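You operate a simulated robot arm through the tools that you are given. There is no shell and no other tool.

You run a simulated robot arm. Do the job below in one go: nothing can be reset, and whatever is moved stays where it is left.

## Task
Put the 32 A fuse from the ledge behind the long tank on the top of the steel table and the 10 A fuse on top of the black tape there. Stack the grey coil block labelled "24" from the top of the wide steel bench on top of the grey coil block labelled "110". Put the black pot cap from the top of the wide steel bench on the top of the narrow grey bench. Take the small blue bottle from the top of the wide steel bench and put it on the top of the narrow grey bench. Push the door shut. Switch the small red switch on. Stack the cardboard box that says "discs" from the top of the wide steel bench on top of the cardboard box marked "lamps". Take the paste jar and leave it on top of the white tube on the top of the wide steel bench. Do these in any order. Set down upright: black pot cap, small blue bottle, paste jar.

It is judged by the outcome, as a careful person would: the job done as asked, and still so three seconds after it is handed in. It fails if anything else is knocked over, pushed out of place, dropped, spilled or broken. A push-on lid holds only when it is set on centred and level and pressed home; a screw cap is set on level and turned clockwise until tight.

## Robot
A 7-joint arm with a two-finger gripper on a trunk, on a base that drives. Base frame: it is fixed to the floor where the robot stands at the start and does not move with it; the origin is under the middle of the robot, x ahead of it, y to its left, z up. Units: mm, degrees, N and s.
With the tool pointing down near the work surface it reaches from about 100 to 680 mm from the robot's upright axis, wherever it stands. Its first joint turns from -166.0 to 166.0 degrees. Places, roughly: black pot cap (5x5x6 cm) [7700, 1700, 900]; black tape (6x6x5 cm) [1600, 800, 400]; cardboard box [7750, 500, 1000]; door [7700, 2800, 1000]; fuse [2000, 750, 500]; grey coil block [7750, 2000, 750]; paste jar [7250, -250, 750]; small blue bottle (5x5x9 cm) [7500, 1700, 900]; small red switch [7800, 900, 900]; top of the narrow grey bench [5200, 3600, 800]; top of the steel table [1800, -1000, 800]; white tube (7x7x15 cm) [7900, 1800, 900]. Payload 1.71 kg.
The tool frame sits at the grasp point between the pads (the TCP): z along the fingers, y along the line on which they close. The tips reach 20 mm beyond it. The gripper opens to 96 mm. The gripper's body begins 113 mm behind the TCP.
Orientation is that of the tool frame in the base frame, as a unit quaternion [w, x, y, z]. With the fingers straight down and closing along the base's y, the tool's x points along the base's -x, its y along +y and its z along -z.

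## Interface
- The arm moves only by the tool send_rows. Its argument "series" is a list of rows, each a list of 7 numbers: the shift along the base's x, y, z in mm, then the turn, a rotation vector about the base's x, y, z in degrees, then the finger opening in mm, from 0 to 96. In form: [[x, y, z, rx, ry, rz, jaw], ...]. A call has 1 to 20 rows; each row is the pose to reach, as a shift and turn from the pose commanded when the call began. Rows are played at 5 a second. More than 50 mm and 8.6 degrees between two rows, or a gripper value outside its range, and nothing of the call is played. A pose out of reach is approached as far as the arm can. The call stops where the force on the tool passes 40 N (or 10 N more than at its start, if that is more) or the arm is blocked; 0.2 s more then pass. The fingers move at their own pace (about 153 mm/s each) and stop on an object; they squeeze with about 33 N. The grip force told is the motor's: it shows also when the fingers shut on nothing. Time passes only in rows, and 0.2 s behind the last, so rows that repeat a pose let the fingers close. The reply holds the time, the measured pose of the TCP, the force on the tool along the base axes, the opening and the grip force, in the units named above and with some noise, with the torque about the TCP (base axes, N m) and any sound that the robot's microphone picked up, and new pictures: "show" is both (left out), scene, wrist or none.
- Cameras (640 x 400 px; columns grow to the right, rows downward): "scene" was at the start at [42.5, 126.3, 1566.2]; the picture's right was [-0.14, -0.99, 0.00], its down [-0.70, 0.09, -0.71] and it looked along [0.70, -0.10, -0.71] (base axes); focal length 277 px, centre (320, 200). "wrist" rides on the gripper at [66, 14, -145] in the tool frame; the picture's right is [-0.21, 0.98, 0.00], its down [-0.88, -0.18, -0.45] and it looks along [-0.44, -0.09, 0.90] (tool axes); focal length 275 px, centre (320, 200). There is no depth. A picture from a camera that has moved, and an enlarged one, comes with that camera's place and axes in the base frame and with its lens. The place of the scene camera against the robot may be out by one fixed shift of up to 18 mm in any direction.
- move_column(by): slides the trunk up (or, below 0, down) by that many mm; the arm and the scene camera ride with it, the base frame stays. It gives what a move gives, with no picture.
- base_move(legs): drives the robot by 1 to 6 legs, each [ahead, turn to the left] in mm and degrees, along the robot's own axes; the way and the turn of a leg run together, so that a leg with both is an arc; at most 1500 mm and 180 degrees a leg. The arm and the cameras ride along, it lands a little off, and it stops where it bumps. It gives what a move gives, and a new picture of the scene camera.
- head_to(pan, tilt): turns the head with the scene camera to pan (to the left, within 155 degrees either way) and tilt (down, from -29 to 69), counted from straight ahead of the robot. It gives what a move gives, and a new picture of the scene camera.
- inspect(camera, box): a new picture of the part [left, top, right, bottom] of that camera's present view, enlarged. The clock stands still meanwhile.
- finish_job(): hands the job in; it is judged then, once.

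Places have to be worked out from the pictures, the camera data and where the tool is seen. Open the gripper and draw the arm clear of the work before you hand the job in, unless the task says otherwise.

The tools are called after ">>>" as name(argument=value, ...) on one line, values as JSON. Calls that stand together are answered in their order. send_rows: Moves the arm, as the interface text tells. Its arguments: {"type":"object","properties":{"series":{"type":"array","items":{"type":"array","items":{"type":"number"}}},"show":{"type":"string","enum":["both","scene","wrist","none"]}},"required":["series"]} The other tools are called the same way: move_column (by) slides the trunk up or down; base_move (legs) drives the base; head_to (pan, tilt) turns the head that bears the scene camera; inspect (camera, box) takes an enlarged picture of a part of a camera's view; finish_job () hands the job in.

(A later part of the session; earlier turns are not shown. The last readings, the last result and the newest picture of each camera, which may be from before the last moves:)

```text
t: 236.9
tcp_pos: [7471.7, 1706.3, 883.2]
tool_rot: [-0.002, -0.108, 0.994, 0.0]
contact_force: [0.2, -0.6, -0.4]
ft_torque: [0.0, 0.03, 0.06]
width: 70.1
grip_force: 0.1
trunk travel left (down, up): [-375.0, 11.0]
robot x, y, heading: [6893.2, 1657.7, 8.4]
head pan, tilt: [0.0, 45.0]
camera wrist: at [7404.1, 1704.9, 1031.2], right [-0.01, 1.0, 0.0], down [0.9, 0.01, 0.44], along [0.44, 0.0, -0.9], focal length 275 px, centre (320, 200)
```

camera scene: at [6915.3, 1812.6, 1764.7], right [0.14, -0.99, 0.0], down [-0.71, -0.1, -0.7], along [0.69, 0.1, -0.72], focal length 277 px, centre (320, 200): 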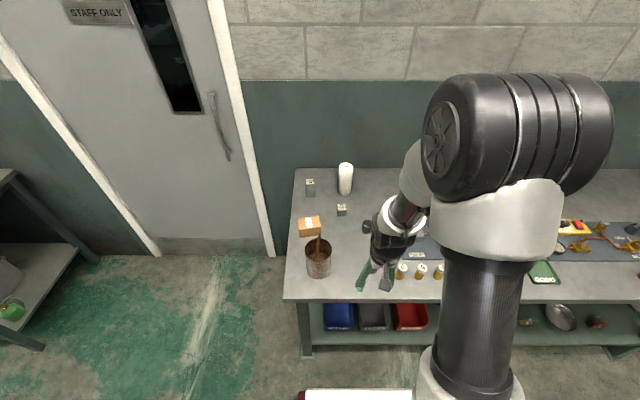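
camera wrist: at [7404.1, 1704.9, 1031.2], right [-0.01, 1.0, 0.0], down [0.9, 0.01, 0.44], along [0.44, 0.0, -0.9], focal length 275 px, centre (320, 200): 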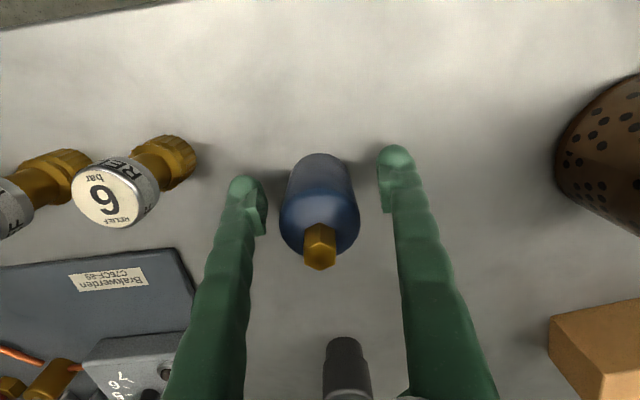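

>>> send_rows(series=[[0, 0, 0, 0, 0, 0, 62], [0, 0, 0, 0, 0, 0, 55], [0, 0, 0, 0, 0, 0, 48], [0, 0, 0, 0, 0, 0, 42], [0, 0, 0, 0, 0, 0, 40], [0, 0, 0, 0, 0, 0, 40]], show="wrist")

```text
t: 238.3
tcp_pos: [7472.1, 1706.6, 883.5]
tool_rot: [-0.002, -0.109, 0.994, 0.0]
contact_force: [0.5, -1.2, 0.5]
ft_torque: [0.04, 0.0, -0.04]
width: 41.4
grip_force: 32.8
trunk travel left (down, up): [-375.0, 11.0]
robot x, y, heading: [6896.7, 1661.4, 8.1]
head pan, tilt: [0.0, 45.0]
camera wrist: at [7404.0, 1704.9, 1031.6], right [-0.01, 1.0, 0.0], down [0.9, 0.01, 0.44], along [0.44, 0.0, -0.9], focal length 275 px, centre (320, 200)
```

wrist: 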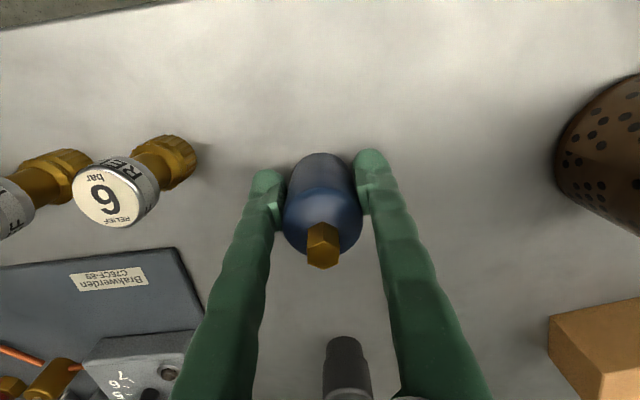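

Bottle gripped. I lift it and draw it in, high, for the drive to the narrow grey bench beyond the water tank.

>>> send_rows(series=[[0, 0, 30, 0, 0, 0, 34], [0, 0, 75, 0, 0, 0, 34], [-20, 0, 120, 0, 0, 0, 34], [-55, 0, 150, 0, 0, 0, 34], [-95, 0, 170, 0, 0, 0, 34], [-130, 0, 180, 0, 0, 0, 34], [-145, 0, 185, 0, 0, 0, 34], [-145, 0, 185, 0, 0, 0, 34]], show="wrist")

```text
t: 240.1
tcp_pos: [7323.4, 1706.3, 1071.4]
tool_rot: [-0.001, -0.109, 0.994, 0.0]
contact_force: [0.3, -0.1, -0.9]
ft_torque: [0.0, 0.01, -0.01]
width: 41.3
grip_force: 32.8
trunk travel left (down, up): [-375.0, 11.0]
robot x, y, heading: [6896.4, 1662.5, 8.3]
head pan, tilt: [0.0, 45.0]
camera wrist: at [7255.6, 1706.1, 1219.4], right [-0.01, 1.0, 0.0], down [0.9, 0.01, 0.44], along [0.44, 0.0, -0.9], focal length 275 px, centre (320, 200)
```

wrist: 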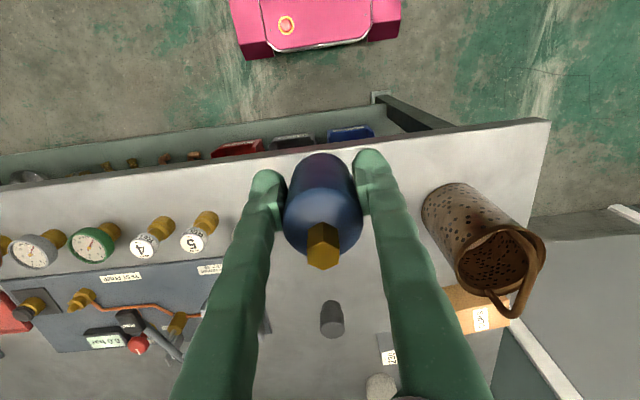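

>>> base_move(legs=[[-60, 0], [0, 99], [1400, 0]])

>>> head_to(pan=35, tilt=35)

```text
t: 253.2
tcp_pos: [6337.4, 3441.6, 1071.6]
tool_rot: [0.002, 0.822, -0.57, 0.001]
contact_force: [0.7, 0.0, 0.0]
ft_torque: [-0.01, 0.01, 0.01]
width: 41.2
grip_force: 33.3
trunk travel left (down, up): [-375.0, 11.0]
robot x, y, heading: [6439.9, 3021.8, 106.2]
head pan, tilt: [0.0, 45.0]
camera scene: at [6273.0, 3021.4, 1764.7], right [0.96, 0.28, 0.0], down [0.2, -0.69, -0.69], along [-0.19, 0.67, -0.72], focal length 277 px, centre (320, 200)
```

scene: 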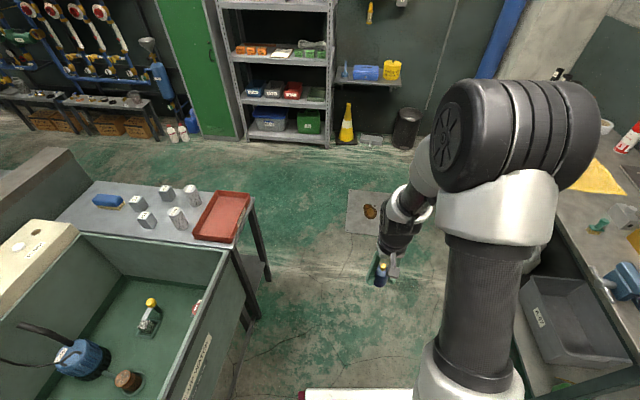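

```text
t: 254.2
tcp_pos: [6341.0, 3426.1, 1078.5]
tool_rot: [-0.004, 0.822, -0.569, -0.004]
contact_force: [-0.8, -0.2, -2.0]
ft_torque: [-0.03, 0.0, 0.03]
width: 41.3
grip_force: 33.1
trunk travel left (down, up): [-375.0, 11.0]
robot x, y, heading: [6442.9, 3024.9, 106.3]
head pan, tilt: [35.0, 35.0]
camera scene: at [6227.2, 2998.3, 1779.7], right [0.63, 0.78, -0.01], down [0.45, -0.37, -0.81], along [-0.64, 0.5, -0.58], focal length 277 px, centre (320, 200)
```

scene: 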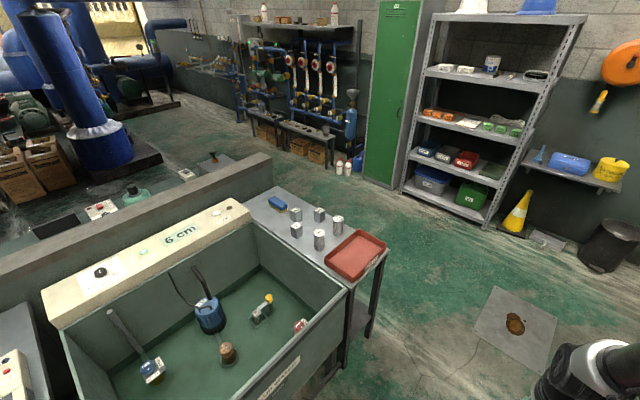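

The narrow grey bench (z≈830) with cups and red tray is beyond the tank; a free spot is near (5180, 3640). I drive around to its far side.

>>> base_move(legs=[[900, 0], [500, 70], [480, 0], [0, 102]])

>>> head_to(pan=0, tilt=48)

```text
t: 270.9
tcp_pos: [5400.9, 3832.2, 1079.7]
tool_rot: [0.005, 0.603, 0.798, -0.004]
contact_force: [-0.4, 0.5, -1.2]
ft_torque: [-0.03, 0.0, 0.01]
width: 40.8
grip_force: 32.9
trunk travel left (down, up): [-375.0, 11.0]
robot x, y, heading: [5332.3, 4241.1, -78.3]
head pan, tilt: [35.0, 35.0]
cut short: leg 2
camera scene: at [5534.7, 4230.8, 1779.7], right [-0.69, -0.73, -0.01], down [-0.42, 0.41, -0.81], along [0.59, -0.55, -0.58], focal length 277 px, centre (320, 200)
```

scene: 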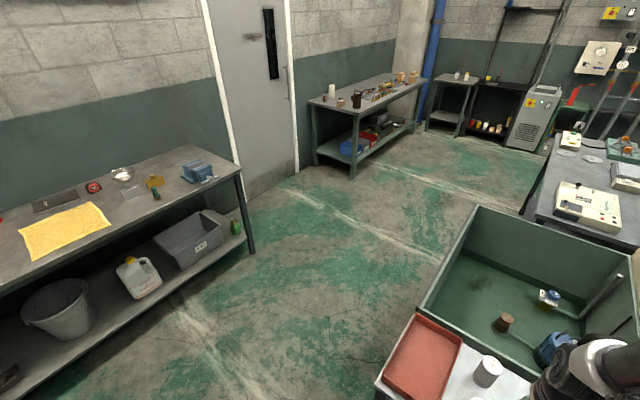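

```text
t: 271.9
tcp_pos: [5397.9, 3847.7, 1084.9]
tool_rot: [0.011, 0.603, 0.798, -0.009]
contact_force: [0.2, 0.2, -0.2]
ft_torque: [0.02, 0.01, 0.01]
width: 41.0
grip_force: 32.9
trunk travel left (down, up): [-375.0, 11.0]
robot x, y, heading: [5331.0, 4240.3, -78.1]
head pan, tilt: [0.0, 48.0]
camera scene: at [5486.7, 4214.5, 1760.6], right [-0.98, -0.2, 0.0], down [-0.15, 0.74, -0.66], along [0.13, -0.64, -0.75], focal length 277 px, centre (320, 200)
```

scene: 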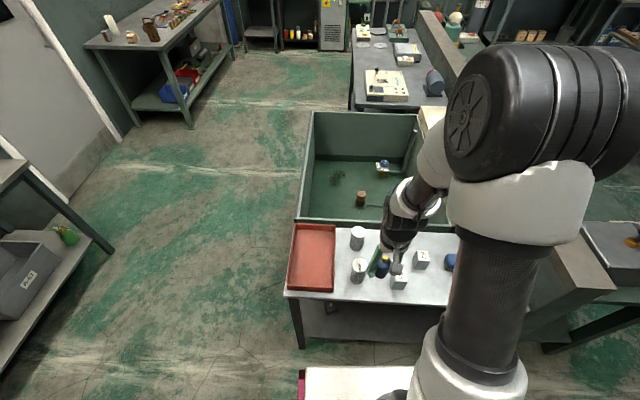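

Leg 2 was cut short but I ended where wanted; tray and cups are in place. I look with the wrist camera for the free spot.

>>> inspect(camera="wrist", box=[0, 0, 640, 400])

>>> inspect(camera="scene", box=[280, 210, 480, 330])

>>> head_to(pan=45, tilt=40)

```text
1.00 times, centred on (320, 200) of wrist (not enlarged: the box is as wide or as high as the picture)
camera zoom: at [5391.6, 3917.7, 1229.9], right [1.0, 0.07, 0.0], down [0.06, -0.88, 0.47], along [0.03, -0.47, -0.88], focal length 275 px, centre (320, 200)
```

zoom: 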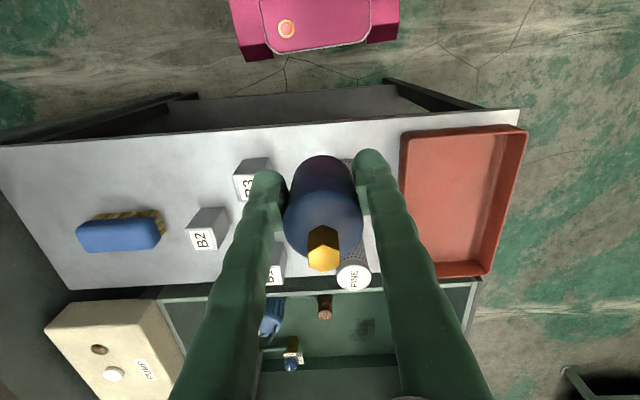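

```text
3.20 times, centred on (380, 270) of scene
camera zoom: at [5486.7, 4214.5, 1760.6], right [-0.98, -0.2, 0.0], down [-0.15, 0.74, -0.66], along [0.13, -0.64, -0.75], focal length 886 px, centre (128, -24)
```

zoom: 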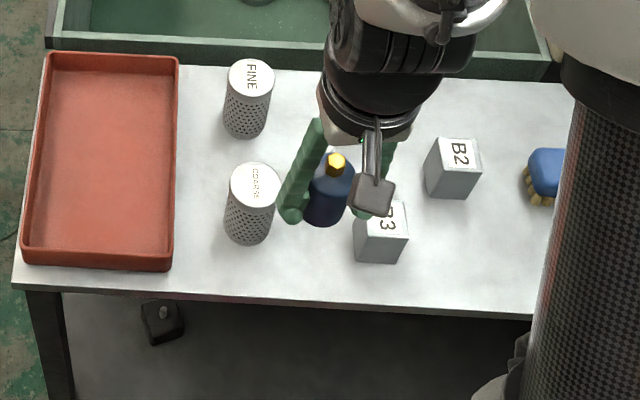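

```text
t: 273.1
tcp_pos: [5398.2, 3847.3, 1085.6]
tool_rot: [0.011, 0.603, 0.798, -0.009]
contact_force: [0.0, 0.2, -0.4]
ft_torque: [0.0, -0.01, 0.05]
width: 41.2
grip_force: 33.1
trunk travel left (down, up): [-375.0, 11.0]
robot x, y, heading: [5330.6, 4241.3, -78.6]
head pan, tilt: [45.0, 40.0]
camera scene: at [5541.5, 4244.5, 1772.3], right [-0.55, -0.83, -0.01], down [-0.54, 0.37, -0.76], along [0.64, -0.41, -0.65], focal length 277 px, centre (320, 200)
```

scene: 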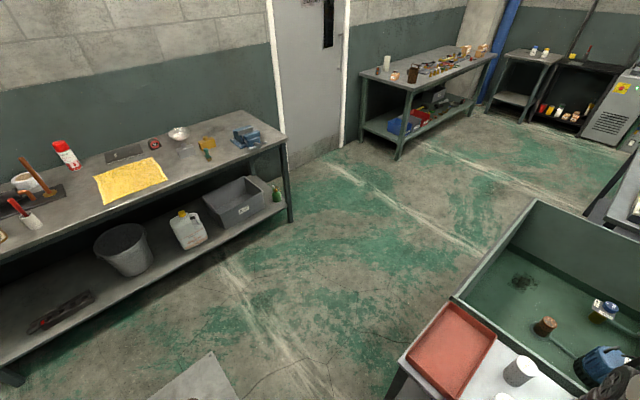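

Free spots on the narrow bench: bottle at about (5165, 3735), cap later at about (5050, 3740). I move the bottle above its spot.

>>> send_rows(series=[[-40, -19, 0, 0, 0, 0, 34], [-80, -38, 0, 0, 0, 0, 34], [-120, -57, 0, 0, 0, 0, 34], [-160, -76, 0, 0, 0, 0, 34], [-200, -95, -15, 0, 0, 0, 34], [-233, -112, -40, 0, 0, 0, 34], [-233, -112, -80, 0, 0, 0, 34], [-233, -112, -80, 0, 0, 0, 34]], show="wrist")

>>> head_to(pan=0, tilt=48)

```text
t: 274.9
tcp_pos: [5164.0, 3735.9, 1001.6]
tool_rot: [0.01, 0.603, 0.797, -0.01]
contact_force: [-0.5, 0.7, -1.8]
ft_torque: [-0.01, -0.03, 0.02]
width: 41.1
grip_force: 33.1
trunk travel left (down, up): [-375.0, 11.0]
robot x, y, heading: [5332.6, 4242.1, -78.4]
head pan, tilt: [45.0, 40.0]
camera wrist: at [5157.3, 3805.3, 1146.7], right [1.0, 0.07, 0.0], down [0.06, -0.88, 0.47], along [0.03, -0.47, -0.88], focal length 275 px, centre (320, 200)
```

wrist: 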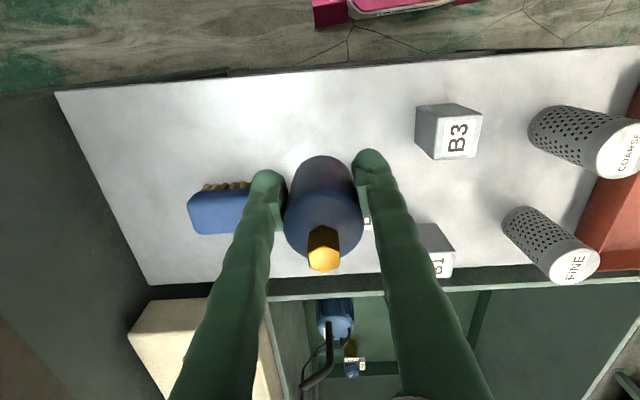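

```text
t: 276.0
tcp_pos: [5163.7, 3733.6, 1001.2]
tool_rot: [0.01, 0.603, 0.797, -0.01]
contact_force: [0.2, 0.0, -1.5]
ft_torque: [0.01, 0.04, 0.0]
width: 41.2
grip_force: 32.5
trunk travel left (down, up): [-375.0, 11.0]
robot x, y, heading: [5330.1, 4238.4, -78.3]
head pan, tilt: [0.0, 48.0]
camera scene: at [5486.5, 4214.4, 1760.6], right [-0.98, -0.2, 0.0], down [-0.15, 0.74, -0.66], along [0.13, -0.64, -0.75], focal length 277 px, centre (320, 200)
```

scene: 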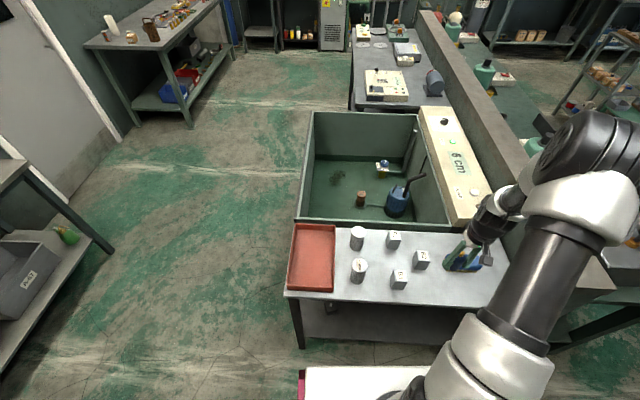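

The spot beneath is free. I lower to about 25 mm above, then in small steps to contact.

>>> send_rows(series=[[0, 0, -30, 0, 0, 0, 34], [0, 0, -60, 0, 0, 0, 34], [0, 0, -90, 0, 0, 0, 34], [0, 0, -108, 0, 0, 0, 34], [0, 0, -108, 0, 0, 0, 34]], show="wrist")

>>> inspect(camera="scene", box=[400, 220, 520, 310])

```text
t: 277.2
tcp_pos: [5167.1, 3736.8, 894.9]
tool_rot: [0.011, 0.603, 0.797, -0.009]
contact_force: [0.9, -0.9, -0.9]
ft_torque: [0.04, -0.04, 0.02]
width: 41.1
grip_force: 32.6
trunk travel left (down, up): [-375.0, 11.0]
robot x, y, heading: [5331.6, 4237.6, -78.5]
head pan, tilt: [0.0, 48.0]
camera wrist: at [5160.2, 3806.3, 1041.1], right [1.0, 0.07, 0.0], down [0.06, -0.88, 0.47], along [0.03, -0.47, -0.88], focal length 275 px, centre (320, 200)
```

wrist: 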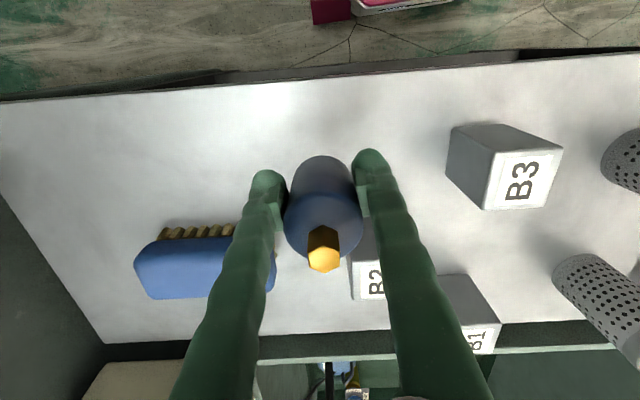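

```text
4.44 times, centred on (460, 265) of scene
camera zoom: at [5486.4, 4214.4, 1760.6], right [-0.98, -0.2, 0.0], down [-0.15, 0.74, -0.66], along [0.13, -0.64, -0.75], focal length 1231 px, centre (-302, -89)
```

zoom: 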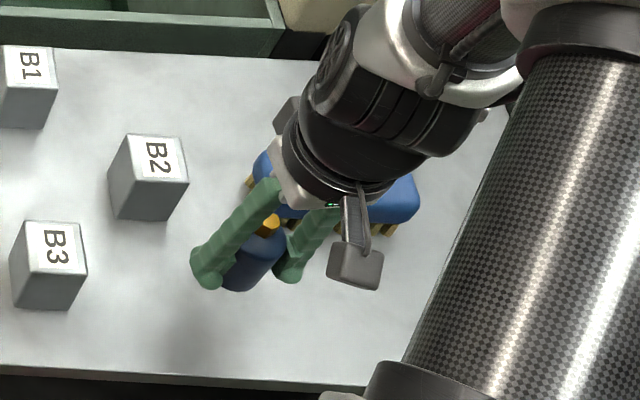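

>>> send_rows(series=[[0, 0, -10, 0, 0, 0, 34], [0, 0, -20, 0, 0, 0, 34], [0, 0, -25, 0, 0, 0, 34], [0, 0, -30, 0, 0, 0, 34], [0, 0, -30, 0, 0, 0, 34]], show="wrist")

>>> inspect(camera="scene", box=[400, 220, 520, 310])

```text
t: 278.4
tcp_pos: [5164.9, 3735.3, 865.4]
tool_rot: [0.011, 0.603, 0.798, -0.009]
contact_force: [-0.4, -0.1, -0.7]
ft_torque: [0.04, 0.0, -0.02]
width: 41.0
grip_force: 33.2
trunk travel left (down, up): [-375.0, 11.0]
robot x, y, heading: [5331.1, 4239.3, -78.6]
head pan, tilt: [0.0, 48.0]
camera wrist: at [5158.9, 3806.0, 1010.8], right [1.0, 0.07, 0.0], down [0.06, -0.88, 0.47], along [0.04, -0.47, -0.88], focal length 275 px, centre (320, 200)
```

wrist: 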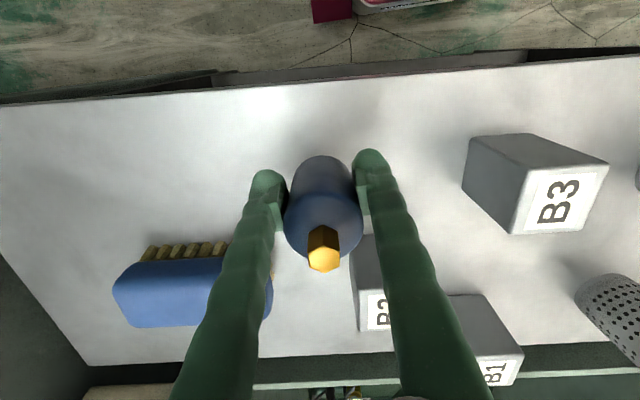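

```text
4.44 times, centred on (460, 265) of scene
camera zoom: at [5486.4, 4214.5, 1760.6], right [-0.98, -0.2, 0.0], down [-0.15, 0.74, -0.66], along [0.13, -0.64, -0.75], focal length 1231 px, centre (-302, -89)
```

zoom: 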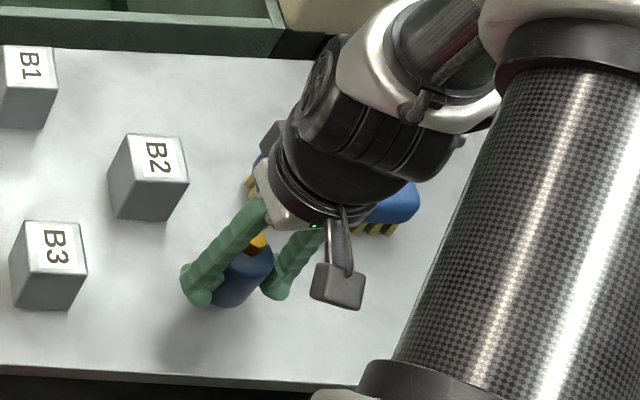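

>>> send_rows(series=[[0, 0, -4, 0, 0, 0, 34], [0, 0, -8, 0, 0, 0, 34], [0, 0, -12, 0, 0, 0, 34], [0, 0, -16, 0, 0, 0, 34], [0, 0, -16, 0, 0, 0, 34]], show="none")

>>> inspect(camera="scene", box=[400, 220, 520, 310])

```text
t: 279.6
tcp_pos: [5163.4, 3735.3, 851.9]
tool_rot: [0.01, 0.604, 0.797, -0.009]
contact_force: [0.6, 0.7, -0.9]
ft_torque: [-0.01, 0.02, 0.04]
width: 41.2
grip_force: 32.8
trunk travel left (down, up): [-375.0, 11.0]
robot x, y, heading: [5332.4, 4238.6, -78.4]
head pan, tilt: [0.0, 48.0]
```

```text
4.44 times, centred on (460, 265) of scene
camera zoom: at [5486.3, 4214.4, 1760.6], right [-0.98, -0.2, 0.0], down [-0.15, 0.74, -0.66], along [0.13, -0.64, -0.75], focal length 1231 px, centre (-302, -89)
```

zoom: 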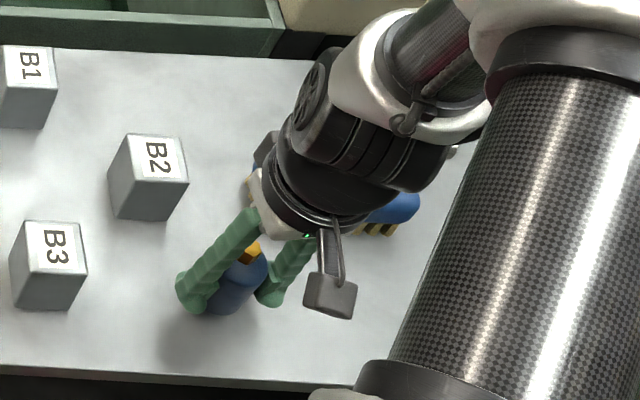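

>>> send_rows(series=[[0, 0, -3, 0, 0, 0, 34], [0, 0, -6, 0, 0, 0, 34], [0, 0, -9, 0, 0, 0, 34], [0, 0, -12, 0, 0, 0, 34], [0, 0, -12, 0, 0, 0, 34]], show="none")

```text
t: 280.8
tcp_pos: [5165.0, 3735.8, 839.6]
tool_rot: [0.01, 0.603, 0.798, -0.01]
contact_force: [-0.5, -0.2, -1.4]
ft_torque: [-0.02, -0.01, -0.01]
width: 40.9
grip_force: 33.0
trunk travel left (down, up): [-375.0, 11.0]
robot x, y, heading: [5331.4, 4239.5, -78.6]
head pan, tilt: [0.0, 48.0]
```

>>> inspect(camera="scene", box=[420, 240, 500, 300])

>>> inspect(camera="wrist", box=[220, 100, 420, 300])

```text
6.67 times, centred on (460, 270) of scene
camera zoom: at [5486.4, 4214.4, 1760.6], right [-0.98, -0.2, 0.0], down [-0.15, 0.74, -0.66], along [0.13, -0.64, -0.75], focal length 1846 px, centre (-613, -267)
```

zoom: 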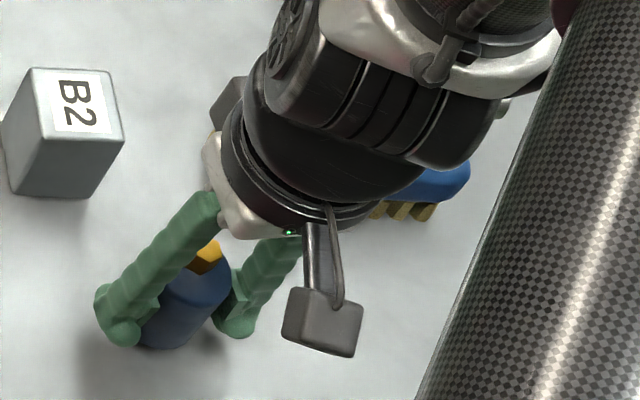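

```text
2.00 times, centred on (320, 200) of wrist
camera zoom: at [5159.2, 3805.9, 984.2], right [1.0, 0.07, 0.0], down [0.06, -0.88, 0.47], along [0.04, -0.47, -0.88], focal length 551 px, centre (320, 200)
```

zoom: 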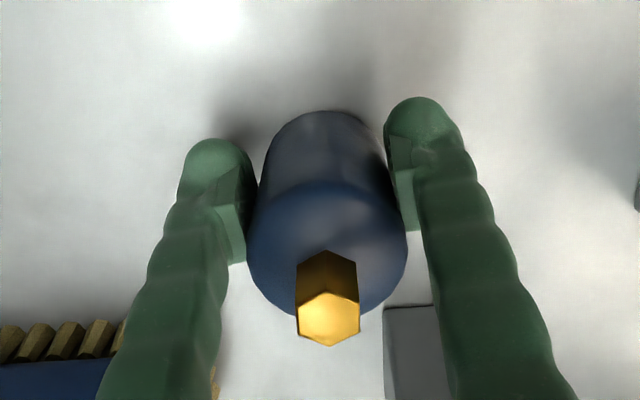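

>>> send_rows(series=[[0, 0, -3, 0, 0, 0, 34], [0, 0, -6, 0, 0, 0, 34], [0, 0, -9, 0, 0, 0, 34], [0, 0, -12, 0, 0, 0, 34], [0, 0, -15, 0, 0, 0, 34]], show="none")

```text
t: 282.0
tcp_pos: [5165.4, 3735.0, 826.6]
tool_rot: [0.012, 0.602, 0.798, -0.012]
contact_force: [4.3, -6.9, 37.6]
ft_torque: [-0.15, -0.19, -0.01]
width: 41.5
grip_force: 33.1
trunk travel left (down, up): [-375.0, 11.0]
robot x, y, heading: [5332.5, 4242.5, -78.5]
head pan, tilt: [0.0, 48.0]
```

Contact (37 N): bench top z≈790. I relieve 2 mm, open gradually and lift off.

>>> send_rows(series=[[0, 0, 2.5, 0, 0, 0, 34], [0, 0, 2.5, 0, 0, 0, 42], [0, 0, 2.5, 0, 0, 0, 46], [0, 0, 2.5, 0, 0, 0, 54], [0, 0, 2.5, 0, 0, 0, 66], [0, 0, 2.5, 0, 0, 0, 66], [0, 0, 30, 0, 0, 0, 66], [0, 0, 70, 0, 0, 0, 66], [0, 0, 115, 0, 0, 0, 66], [0, 0, 160, 0, 0, 0, 66], [0, 0, 200, 0, 0, 0, 66], [0, 0, 200, 0, 0, 0, 66]], show="both")

```text
t: 284.6
tcp_pos: [5163.2, 3734.3, 1024.5]
tool_rot: [0.01, 0.603, 0.797, -0.008]
contact_force: [0.8, 0.1, 0.6]
ft_torque: [0.05, 0.0, 0.02]
width: 66.2
grip_force: 0.0
trunk travel left (down, up): [-375.0, 11.0]
robot x, y, heading: [5330.6, 4241.3, -78.4]
head pan, tilt: [0.0, 48.0]
camera scene: at [5486.1, 4213.6, 1760.6], right [-0.98, -0.2, 0.0], down [-0.15, 0.74, -0.66], along [0.13, -0.64, -0.75], focal length 277 px, centre (320, 200)
camera wrist: at [5157.6, 3803.7, 1170.3], right [1.0, 0.07, 0.0], down [0.06, -0.88, 0.47], along [0.03, -0.47, -0.88], focal length 275 px, centre (320, 200)
```

scene: 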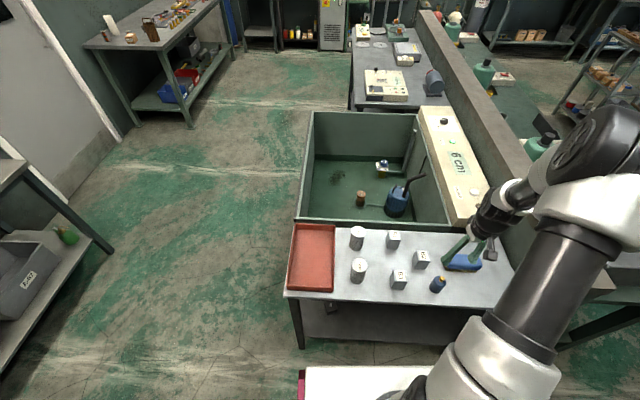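
wrist: 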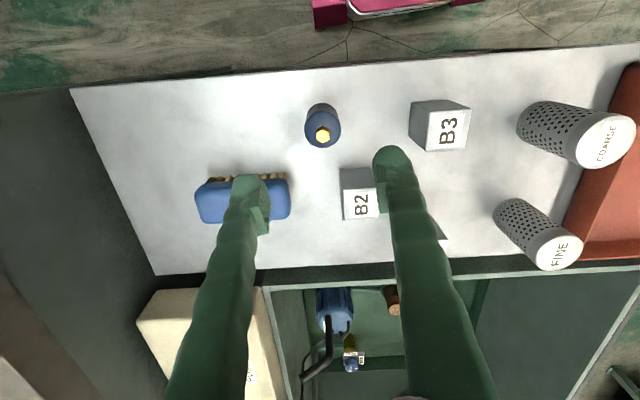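

Bottle stands upright on the narrow bench. Before driving back I check the floor plate near my route.

>>> send_rows(series=[[30, 10, 20, 0, 0, 0, 66], [70, 25, 40, 0, 0, 0, 66], [110, 45, 50, 0, 0, 0, 66], [155, 60, 50, 0, 0, 0, 66], [200, 78, 50, 0, 0, 0, 66], [247, 92, 50, 0, 0, 0, 66], [247, 92, 50, 0, 0, 0, 66]], show="none")

>>> head_to(pan=95, tilt=45)

```text
t: 286.2
tcp_pos: [5413.1, 3829.0, 1075.6]
tool_rot: [0.01, 0.603, 0.797, -0.009]
contact_force: [-0.3, -0.3, 0.2]
ft_torque: [-0.02, 0.01, 0.0]
width: 66.0
grip_force: 0.0
trunk travel left (down, up): [-375.0, 11.0]
robot x, y, heading: [5334.2, 4241.0, -78.5]
head pan, tilt: [0.0, 48.0]
```

```text
t: 287.9
tcp_pos: [5413.7, 3828.0, 1075.0]
tool_rot: [0.01, 0.603, 0.797, -0.009]
contact_force: [0.4, 0.2, 0.6]
ft_torque: [0.0, 0.0, 0.01]
width: 65.9
grip_force: 0.1
trunk travel left (down, up): [-375.0, 11.0]
robot x, y, heading: [5331.4, 4240.6, -78.2]
head pan, tilt: [95.0, 45.0]
camera scene: at [5548.6, 4314.8, 1766.2], right [0.28, -0.96, -0.02], down [-0.68, -0.19, -0.71], along [0.68, 0.21, -0.71], focal length 277 px, centre (320, 200)
```

scene: 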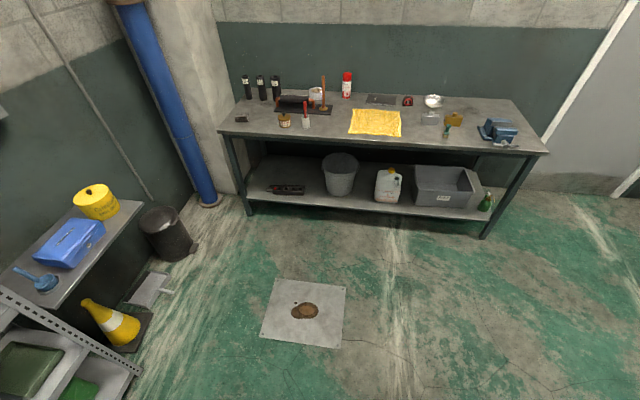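

The plate is flush and screwed down. I drive back to the wide bench front for the cap.

>>> base_move(legs=[[0, 70], [720, 0], [0, -63.3], [1300, 0], [1270, 0], [0, 80]])

>>> head_to(pan=0, tilt=48)

```text
t: 315.8
tcp_pos: [7187.7, 1725.0, 1074.4]
tool_rot: [0.014, -0.077, 0.997, 0.0]
contact_force: [-0.1, -0.6, 0.4]
ft_torque: [-0.03, -0.03, -0.02]
width: 66.2
grip_force: 0.0
trunk travel left (down, up): [-375.0, 11.0]
robot x, y, heading: [6769.1, 1691.0, 4.5]
head pan, tilt: [95.0, 45.0]
camera scene: at [6707.5, 1913.3, 1766.2], right [0.99, 0.17, -0.02], down [0.11, -0.7, -0.71], along [-0.13, 0.7, -0.71], focal length 277 px, centre (320, 200)
```

scene: 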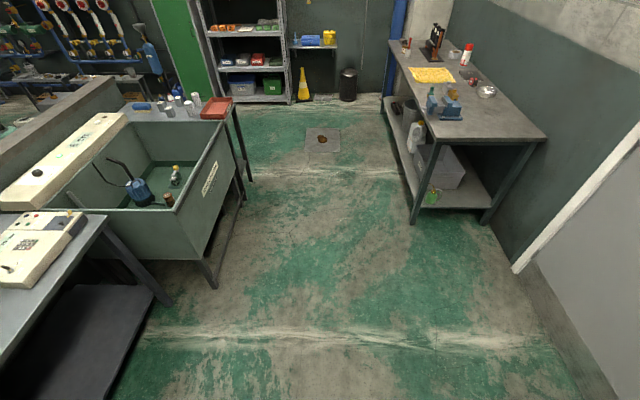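

```text
t: 317.5
tcp_pos: [7172.5, 1724.8, 1081.5]
tool_rot: [0.021, -0.076, 0.997, 0.0]
contact_force: [0.6, -0.6, -0.5]
ft_torque: [-0.01, -0.01, -0.01]
width: 66.1
grip_force: 0.1
trunk travel left (down, up): [-375.0, 11.0]
robot x, y, heading: [6770.4, 1688.6, 4.3]
head pan, tilt: [0.0, 48.0]
camera scene: at [6799.4, 1839.3, 1760.6], right [0.08, -1.0, 0.0], down [-0.75, -0.06, -0.66], along [0.65, 0.05, -0.75], focal length 277 px, centre (320, 200)
```

scene: 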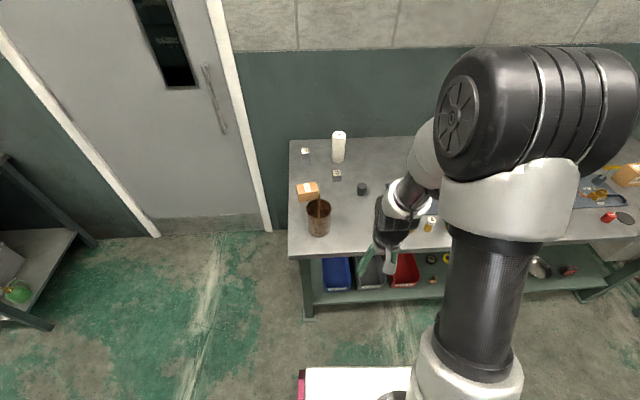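

>>> base_move(legs=[[205, 2]])

>>> inspect(camera="wrist", box=[0, 0, 640, 400])

```text
t: 319.2
tcp_pos: [7379.4, 1757.2, 1077.6]
tool_rot: [0.018, -0.093, 0.996, 0.001]
contact_force: [-0.8, 0.1, 0.3]
ft_torque: [-0.01, -0.01, -0.01]
width: 65.8
grip_force: 0.0
trunk travel left (down, up): [-375.0, 11.0]
robot x, y, heading: [6971.3, 1709.7, 6.4]
head pan, tilt: [0.0, 48.0]
camera scene: at [6996.6, 1859.5, 1760.7], right [0.11, -0.99, 0.0], down [-0.75, -0.08, -0.66], along [0.65, 0.07, -0.75], focal length 277 px, centre (320, 200)
```

scene: 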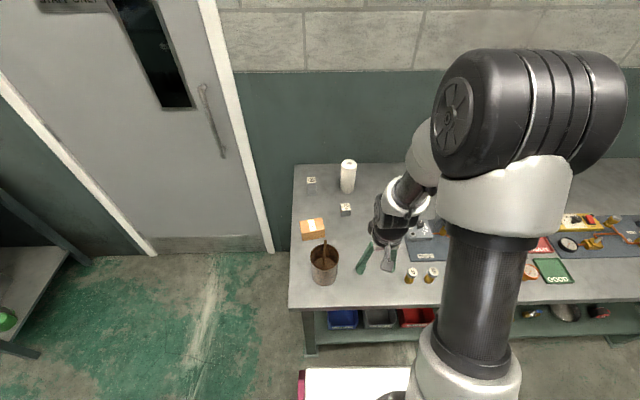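

```text
1.00 times, centred on (320, 200) of wrist (not enlarged: the box is as wide or as high as the picture)
camera zoom: at [7306.0, 1757.6, 1222.6], right [0.02, 1.0, 0.0], down [0.88, -0.02, 0.48], along [0.48, -0.01, -0.88], focal length 275 px, centre (320, 200)
```

zoom: 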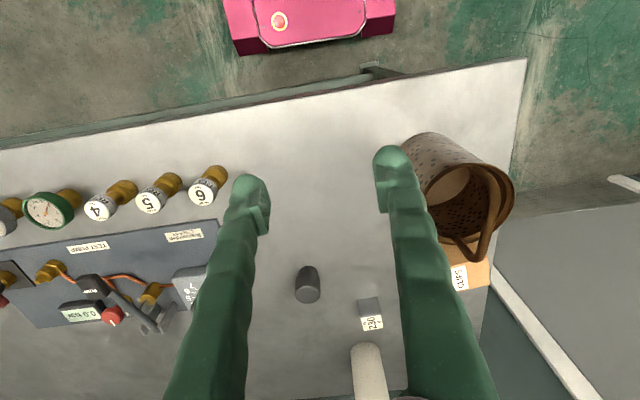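

Cap is at about (7650, 1729). I extend above it.

>>> send_rows(series=[[45, -5, -10, 0, 0, 0, 70], [90, -10, -20, 0, 0, 0, 70], [135, -14, -30, 0, 0, 0, 70], [180, -19, -40, 0, 0, 0, 70], [225, -24, -55, 0, 0, 0, 70], [265, -28, -70, 0, 0, 0, 70], [265, -28, -70, 0, 0, 0, 70]], show="wrist")

```text
t: 320.8
tcp_pos: [7625.8, 1727.1, 1017.7]
tool_rot: [0.026, -0.092, 0.995, 0.001]
contact_force: [0.3, -0.5, -0.1]
ft_torque: [0.0, -0.03, -0.01]
width: 69.9
grip_force: 0.0
trunk travel left (down, up): [-375.0, 11.0]
robot x, y, heading: [6971.3, 1708.6, 6.5]
head pan, tilt: [0.0, 48.0]
camera wrist: at [7550.4, 1727.1, 1160.2], right [0.02, 1.0, 0.01], down [0.87, -0.02, 0.49], along [0.49, 0.0, -0.87], focal length 275 px, centre (320, 200)
```

wrist: 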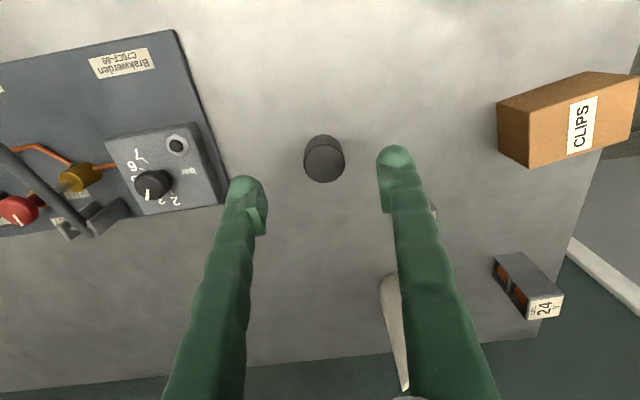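

Cap centre at (7652, 1732). I nudge the base 30 mm closer to stay within reach, then continue.

>>> base_move(legs=[[30, 0]])

>>> inspect(camera="wrist", box=[160, 60, 480, 260])

```text
t: 321.7
tcp_pos: [7657.0, 1730.8, 1015.9]
tool_rot: [0.025, -0.092, 0.995, 0.001]
contact_force: [0.0, 0.8, -0.3]
ft_torque: [0.01, 0.0, -0.01]
width: 69.7
grip_force: 0.1
trunk travel left (down, up): [-375.0, 11.0]
robot x, y, heading: [6996.5, 1712.1, 6.6]
head pan, tilt: [0.0, 48.0]
camera scene: at [7023.1, 1862.7, 1760.8], right [0.11, -0.99, 0.0], down [-0.75, -0.08, -0.66], along [0.66, 0.07, -0.75], focal length 277 px, centre (320, 200)
```

scene: 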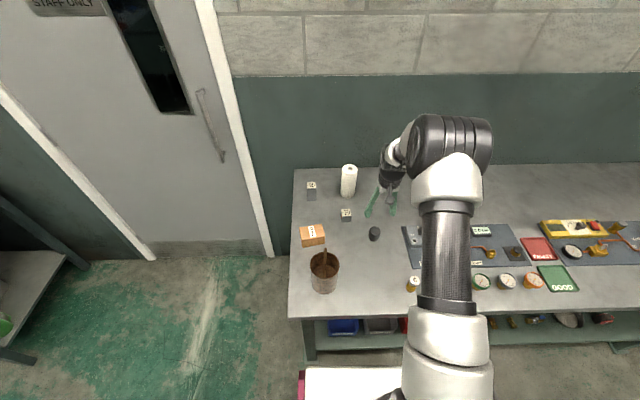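

```text
2.00 times, centred on (320, 160) of wrist
camera zoom: at [7581.5, 1730.7, 1159.2], right [0.02, 1.0, 0.01], down [0.87, -0.02, 0.49], along [0.49, 0.0, -0.87], focal length 551 px, centre (320, 280)
```

zoom: 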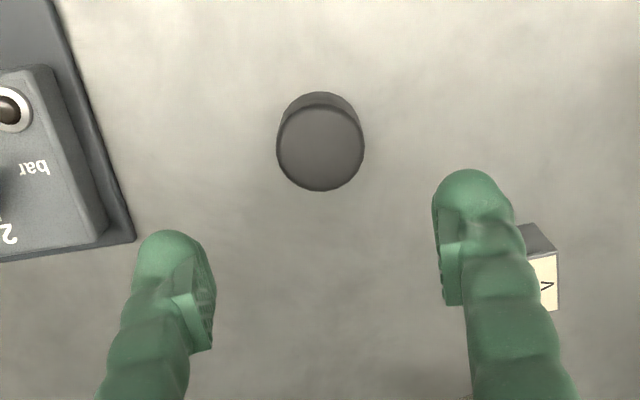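

>>> send_rows(series=[[-4, 1, -30, 0, 0, 0, 66], [-4, 1, -65, 0, 0, 0, 66], [-4, 1, -100, 0, 0, 0, 66], [-4, 1, -125, 0, 0, 0, 66], [-4, 1, -135, 0, 0, 0, 66], [-4, 1, -135, 0, 0, 0, 66]], show="wrist")

```text
t: 323.1
tcp_pos: [7643.1, 1729.5, 891.4]
tool_rot: [0.031, -0.092, 0.995, 0.001]
contact_force: [1.0, 0.8, -0.1]
ft_torque: [-0.02, 0.02, -0.01]
width: 66.1
grip_force: 0.1
trunk travel left (down, up): [-375.0, 11.0]
robot x, y, heading: [7003.8, 1712.6, 6.5]
head pan, tilt: [0.0, 48.0]
camera wrist: at [7566.1, 1729.0, 1032.5], right [0.02, 1.0, 0.01], down [0.87, -0.02, 0.5], along [0.5, 0.0, -0.87], focal length 275 px, centre (320, 200)
```

wrist: 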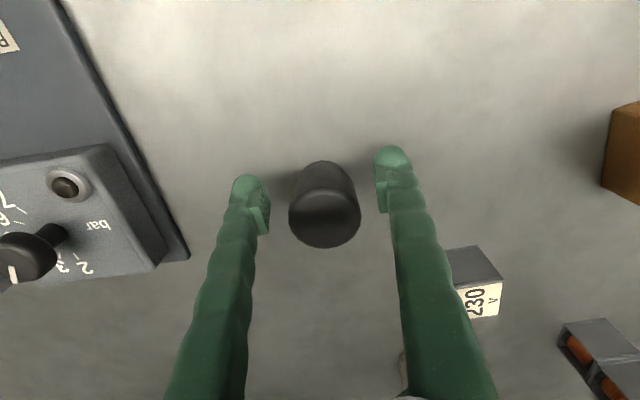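

>>> send_rows(series=[[4, 0, -6, 0, 0, 0, 66], [8, 1, -10, 0, 0, 0, 66], [8, 1, -10, 0, 0, 0, 66]], show="wrist")

```text
t: 323.9
tcp_pos: [7649.5, 1731.5, 880.1]
tool_rot: [0.033, -0.093, 0.995, 0.0]
contact_force: [0.3, 0.3, -0.1]
ft_torque: [0.0, -0.04, 0.01]
width: 66.3
grip_force: 0.0
trunk travel left (down, up): [-375.0, 11.0]
robot x, y, heading: [6999.3, 1714.2, 6.7]
head pan, tilt: [0.0, 48.0]
camera wrist: at [7571.8, 1731.2, 1022.5], right [0.02, 1.0, 0.01], down [0.87, -0.02, 0.5], along [0.5, 0.0, -0.87], focal length 275 px, centre (320, 200)
```

wrist: 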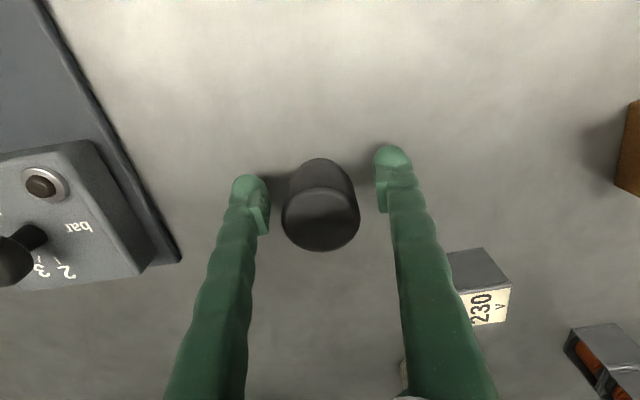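

Fingers straddle the cap. Closing.

>>> send_rows(series=[[1, 0, 0, 0, 0, 0, 58], [2, 0, 0, 0, 0, 0, 52], [2, 0, 0, 0, 0, 0, 46], [2, 0, 0, 0, 0, 0, 40], [2, 0, 0, 0, 0, 0, 36], [2, 0, 0, 0, 0, 0, 36]], show="wrist")

```text
t: 325.3
tcp_pos: [7650.5, 1730.9, 879.6]
tool_rot: [0.032, -0.092, 0.995, 0.0]
contact_force: [1.0, 0.0, 1.3]
ft_torque: [-0.03, 0.01, -0.02]
width: 41.2
grip_force: 32.2
trunk travel left (down, up): [-375.0, 11.0]
robot x, y, heading: [7002.5, 1715.2, 6.7]
head pan, tilt: [0.0, 48.0]
camera wrist: at [7573.3, 1730.7, 1022.3], right [0.02, 1.0, 0.01], down [0.87, -0.02, 0.5], along [0.5, 0.0, -0.87], focal length 275 px, centre (320, 200)
```

wrist: 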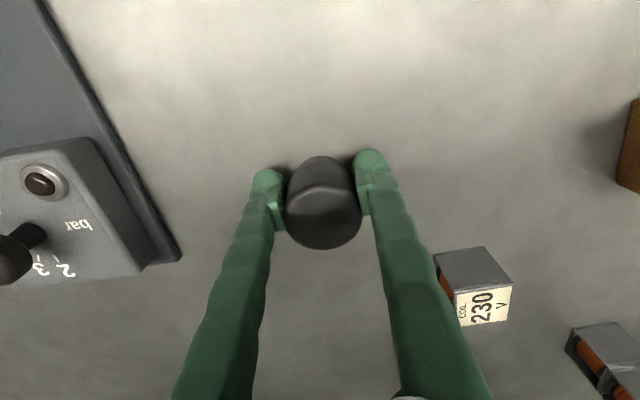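

Cap gripped. Lift and retract for the trip to the narrow bench.

>>> send_rows(series=[[0, 0, 30, 0, 0, 0, 36], [0, 0, 75, 0, 0, 0, 36], [-30, 0, 115, 0, 0, 0, 36], [-70, 2, 140, 0, 0, 0, 36], [-110, 5, 160, 0, 0, 0, 36], [-150, 8, 175, 0, 0, 0, 36], [-190, 10, 185, 0, 0, 0, 36], [-225, 12, 190, 0, 0, 0, 36], [-225, 12, 190, 0, 0, 0, 36]], show="wrist")

```text
t: 327.3
tcp_pos: [7426.9, 1745.2, 1068.7]
tool_rot: [0.031, -0.092, 0.995, 0.0]
contact_force: [0.0, 0.1, -0.5]
ft_torque: [0.02, 0.05, 0.01]
width: 41.2
grip_force: 32.8
trunk travel left (down, up): [-375.0, 11.0]
robot x, y, heading: [7002.1, 1711.6, 6.5]
head pan, tilt: [0.0, 48.0]
camera wrist: at [7348.7, 1744.6, 1210.9], right [0.02, 1.0, 0.01], down [0.87, -0.02, 0.5], along [0.5, 0.0, -0.87], focal length 275 px, centre (320, 200)
```

wrist: 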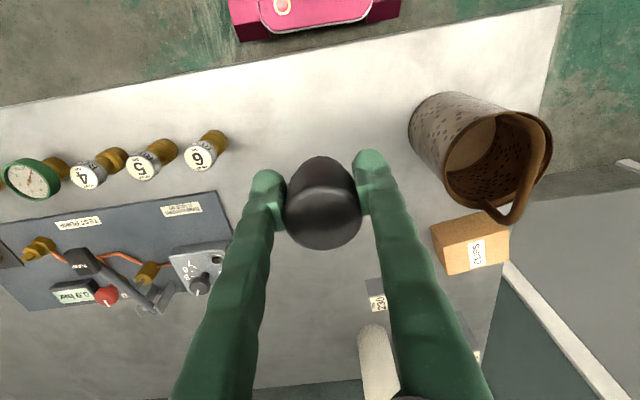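

>>> base_move(legs=[[-200, 0], [0, 100.7], [1300, 0], [1265, 0], [0, 64.8]])

```text
t: 350.6
tcp_pos: [5530.8, 4221.9, 1068.5]
tool_rot: [-0.003, 0.999, -0.016, -0.032]
contact_force: [0.3, -0.6, -0.7]
ft_torque: [0.0, 0.01, 0.03]
width: 40.9
grip_force: 32.8
trunk travel left (down, up): [-375.0, 11.0]
robot x, y, heading: [5951.3, 4164.8, 174.0]
head pan, tilt: [0.0, 48.0]
camera scene: at [5882.5, 4006.6, 1760.6], right [0.1, 0.99, 0.0], down [0.75, -0.08, -0.66], along [-0.65, 0.07, -0.75], focal length 277 px, centre (320, 200)
```

scene: 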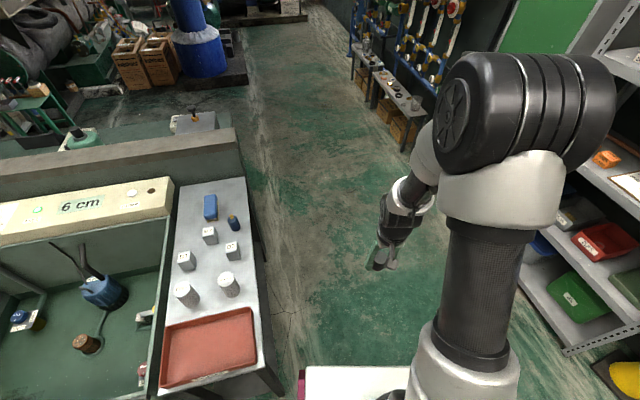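

>>> base_move(legs=[[690, 0], [0, 106]])

>>> inspect(camera="wrist", box=[0, 0, 640, 400])

```text
t: 359.9
tcp_pos: [5327.5, 3829.0, 1075.5]
tool_rot: [0.029, 0.616, 0.787, -0.027]
contact_force: [-0.6, -0.2, -0.8]
ft_torque: [0.01, -0.01, 0.0]
width: 41.1
grip_force: 33.3
trunk travel left (down, up): [-375.0, 11.0]
robot x, y, heading: [5261.5, 4232.7, -80.4]
head pan, tilt: [0.0, 48.0]
camera scene: at [5418.1, 4202.3, 1760.6], right [-0.99, -0.17, 0.0], down [-0.13, 0.74, -0.66], along [0.11, -0.65, -0.75], focal length 277 px, centre (320, 200)
```

scene: 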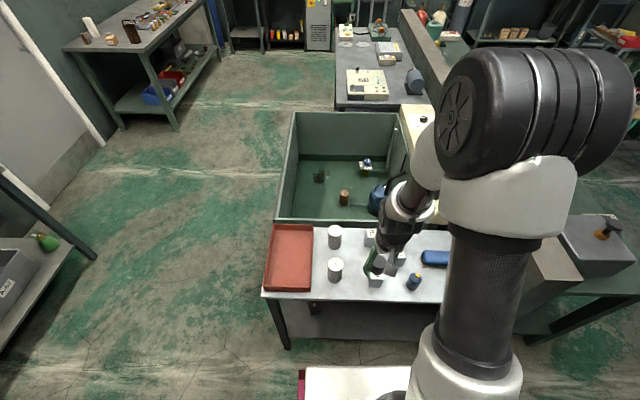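

```text
1.00 times, centred on (320, 200) of wrist (not enlarged: the box is as wide or as high as the picture)
camera zoom: at [5322.3, 3906.8, 1216.3], right [1.0, 0.04, 0.01], down [0.03, -0.86, 0.51], along [0.03, -0.51, -0.86], focal length 275 px, centre (320, 200)
```

zoom: 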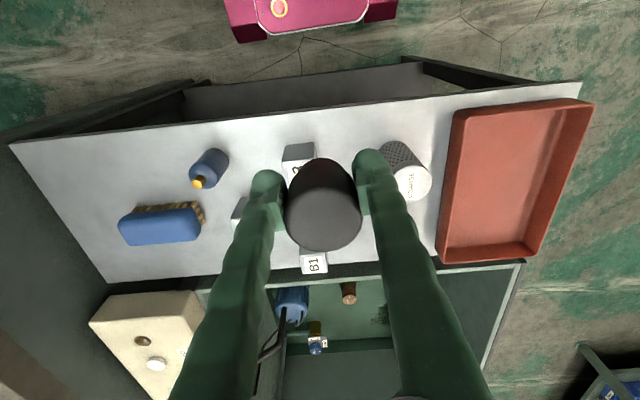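

The bench's left part beside the bottle is free; target for the cap is (5040, 3712). I move over it.

>>> send_rows(series=[[-36, -15, 0, 0, 0, 0, 36], [-72, -29, 0, 0, 0, 0, 36], [-108, -44, 0, 0, 0, 0, 36], [-144, -58, 0, 0, 0, 0, 36], [-180, -73, 0, 0, 0, 0, 36], [-216, -88, 0, 0, 0, 0, 36], [-252, -102, 0, 0, 0, 0, 36], [-287, -117, -20, 0, 0, 0, 36], [-287, -117, -60, 0, 0, 0, 36], [-287, -117, -100, 0, 0, 0, 36], [-287, -117, -100, 0, 0, 0, 36]], show="wrist")

```text
t: 362.3
tcp_pos: [5038.9, 3728.3, 978.8]
tool_rot: [0.034, 0.615, 0.787, -0.032]
contact_force: [0.3, -0.4, 0.0]
ft_torque: [-0.02, 0.04, 0.0]
width: 41.2
grip_force: 33.4
trunk travel left (down, up): [-375.0, 11.0]
robot x, y, heading: [5264.3, 4230.8, -80.4]
head pan, tilt: [0.0, 48.0]
camera wrist: at [5032.8, 3807.8, 1119.3], right [1.0, 0.04, 0.01], down [0.03, -0.85, 0.53], along [0.03, -0.53, -0.85], focal length 275 px, centre (320, 200)
```

wrist: 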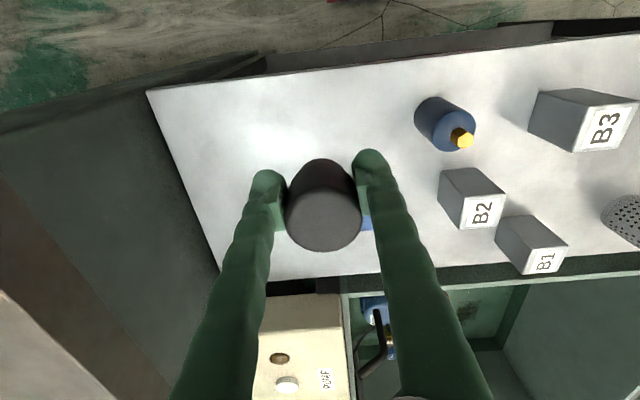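

Correct the small tilt (+1.7°) so the cap stays upright, shift to y=3715 and lower to just above the surface.

>>> send_rows(series=[[0, -7, -25, 0.9, 0, 0, 36], [0, -13, -55, 1.7, 0, 0, 36], [0, -13, -90, 1.7, 0, 0, 36], [0, -13, -120, 1.7, 0, 0, 36], [0, -13, -142, 1.7, 0, 0, 36], [0, -13, -142, 1.7, 0, 0, 36]], show="wrist")

>>> inspect(camera="scene", box=[380, 220, 500, 310])

```text
t: 363.7
tcp_pos: [5036.9, 3714.0, 838.5]
tool_rot: [0.026, 0.616, 0.787, -0.021]
contact_force: [-0.2, -0.2, -0.8]
ft_torque: [0.0, -0.02, -0.01]
width: 41.1
grip_force: 33.3
trunk travel left (down, up): [-375.0, 11.0]
robot x, y, heading: [5261.0, 4233.1, -79.9]
head pan, tilt: [0.0, 48.0]
camera wrist: at [5031.6, 3789.6, 981.0], right [1.0, 0.04, 0.01], down [0.02, -0.86, 0.5], along [0.03, -0.5, -0.86], focal length 275 px, centre (320, 200)
```

wrist: 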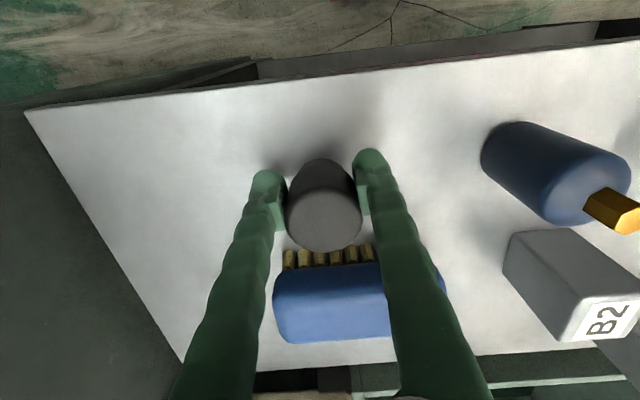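

```text
4.44 times, centred on (440, 265) of scene
camera zoom: at [5418.1, 4202.7, 1760.6], right [-0.99, -0.17, 0.0], down [-0.13, 0.74, -0.66], along [0.11, -0.65, -0.75], focal length 1231 px, centre (-213, -89)
```

zoom: 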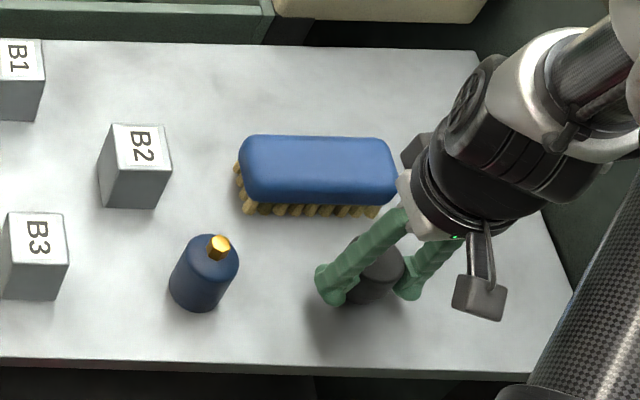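

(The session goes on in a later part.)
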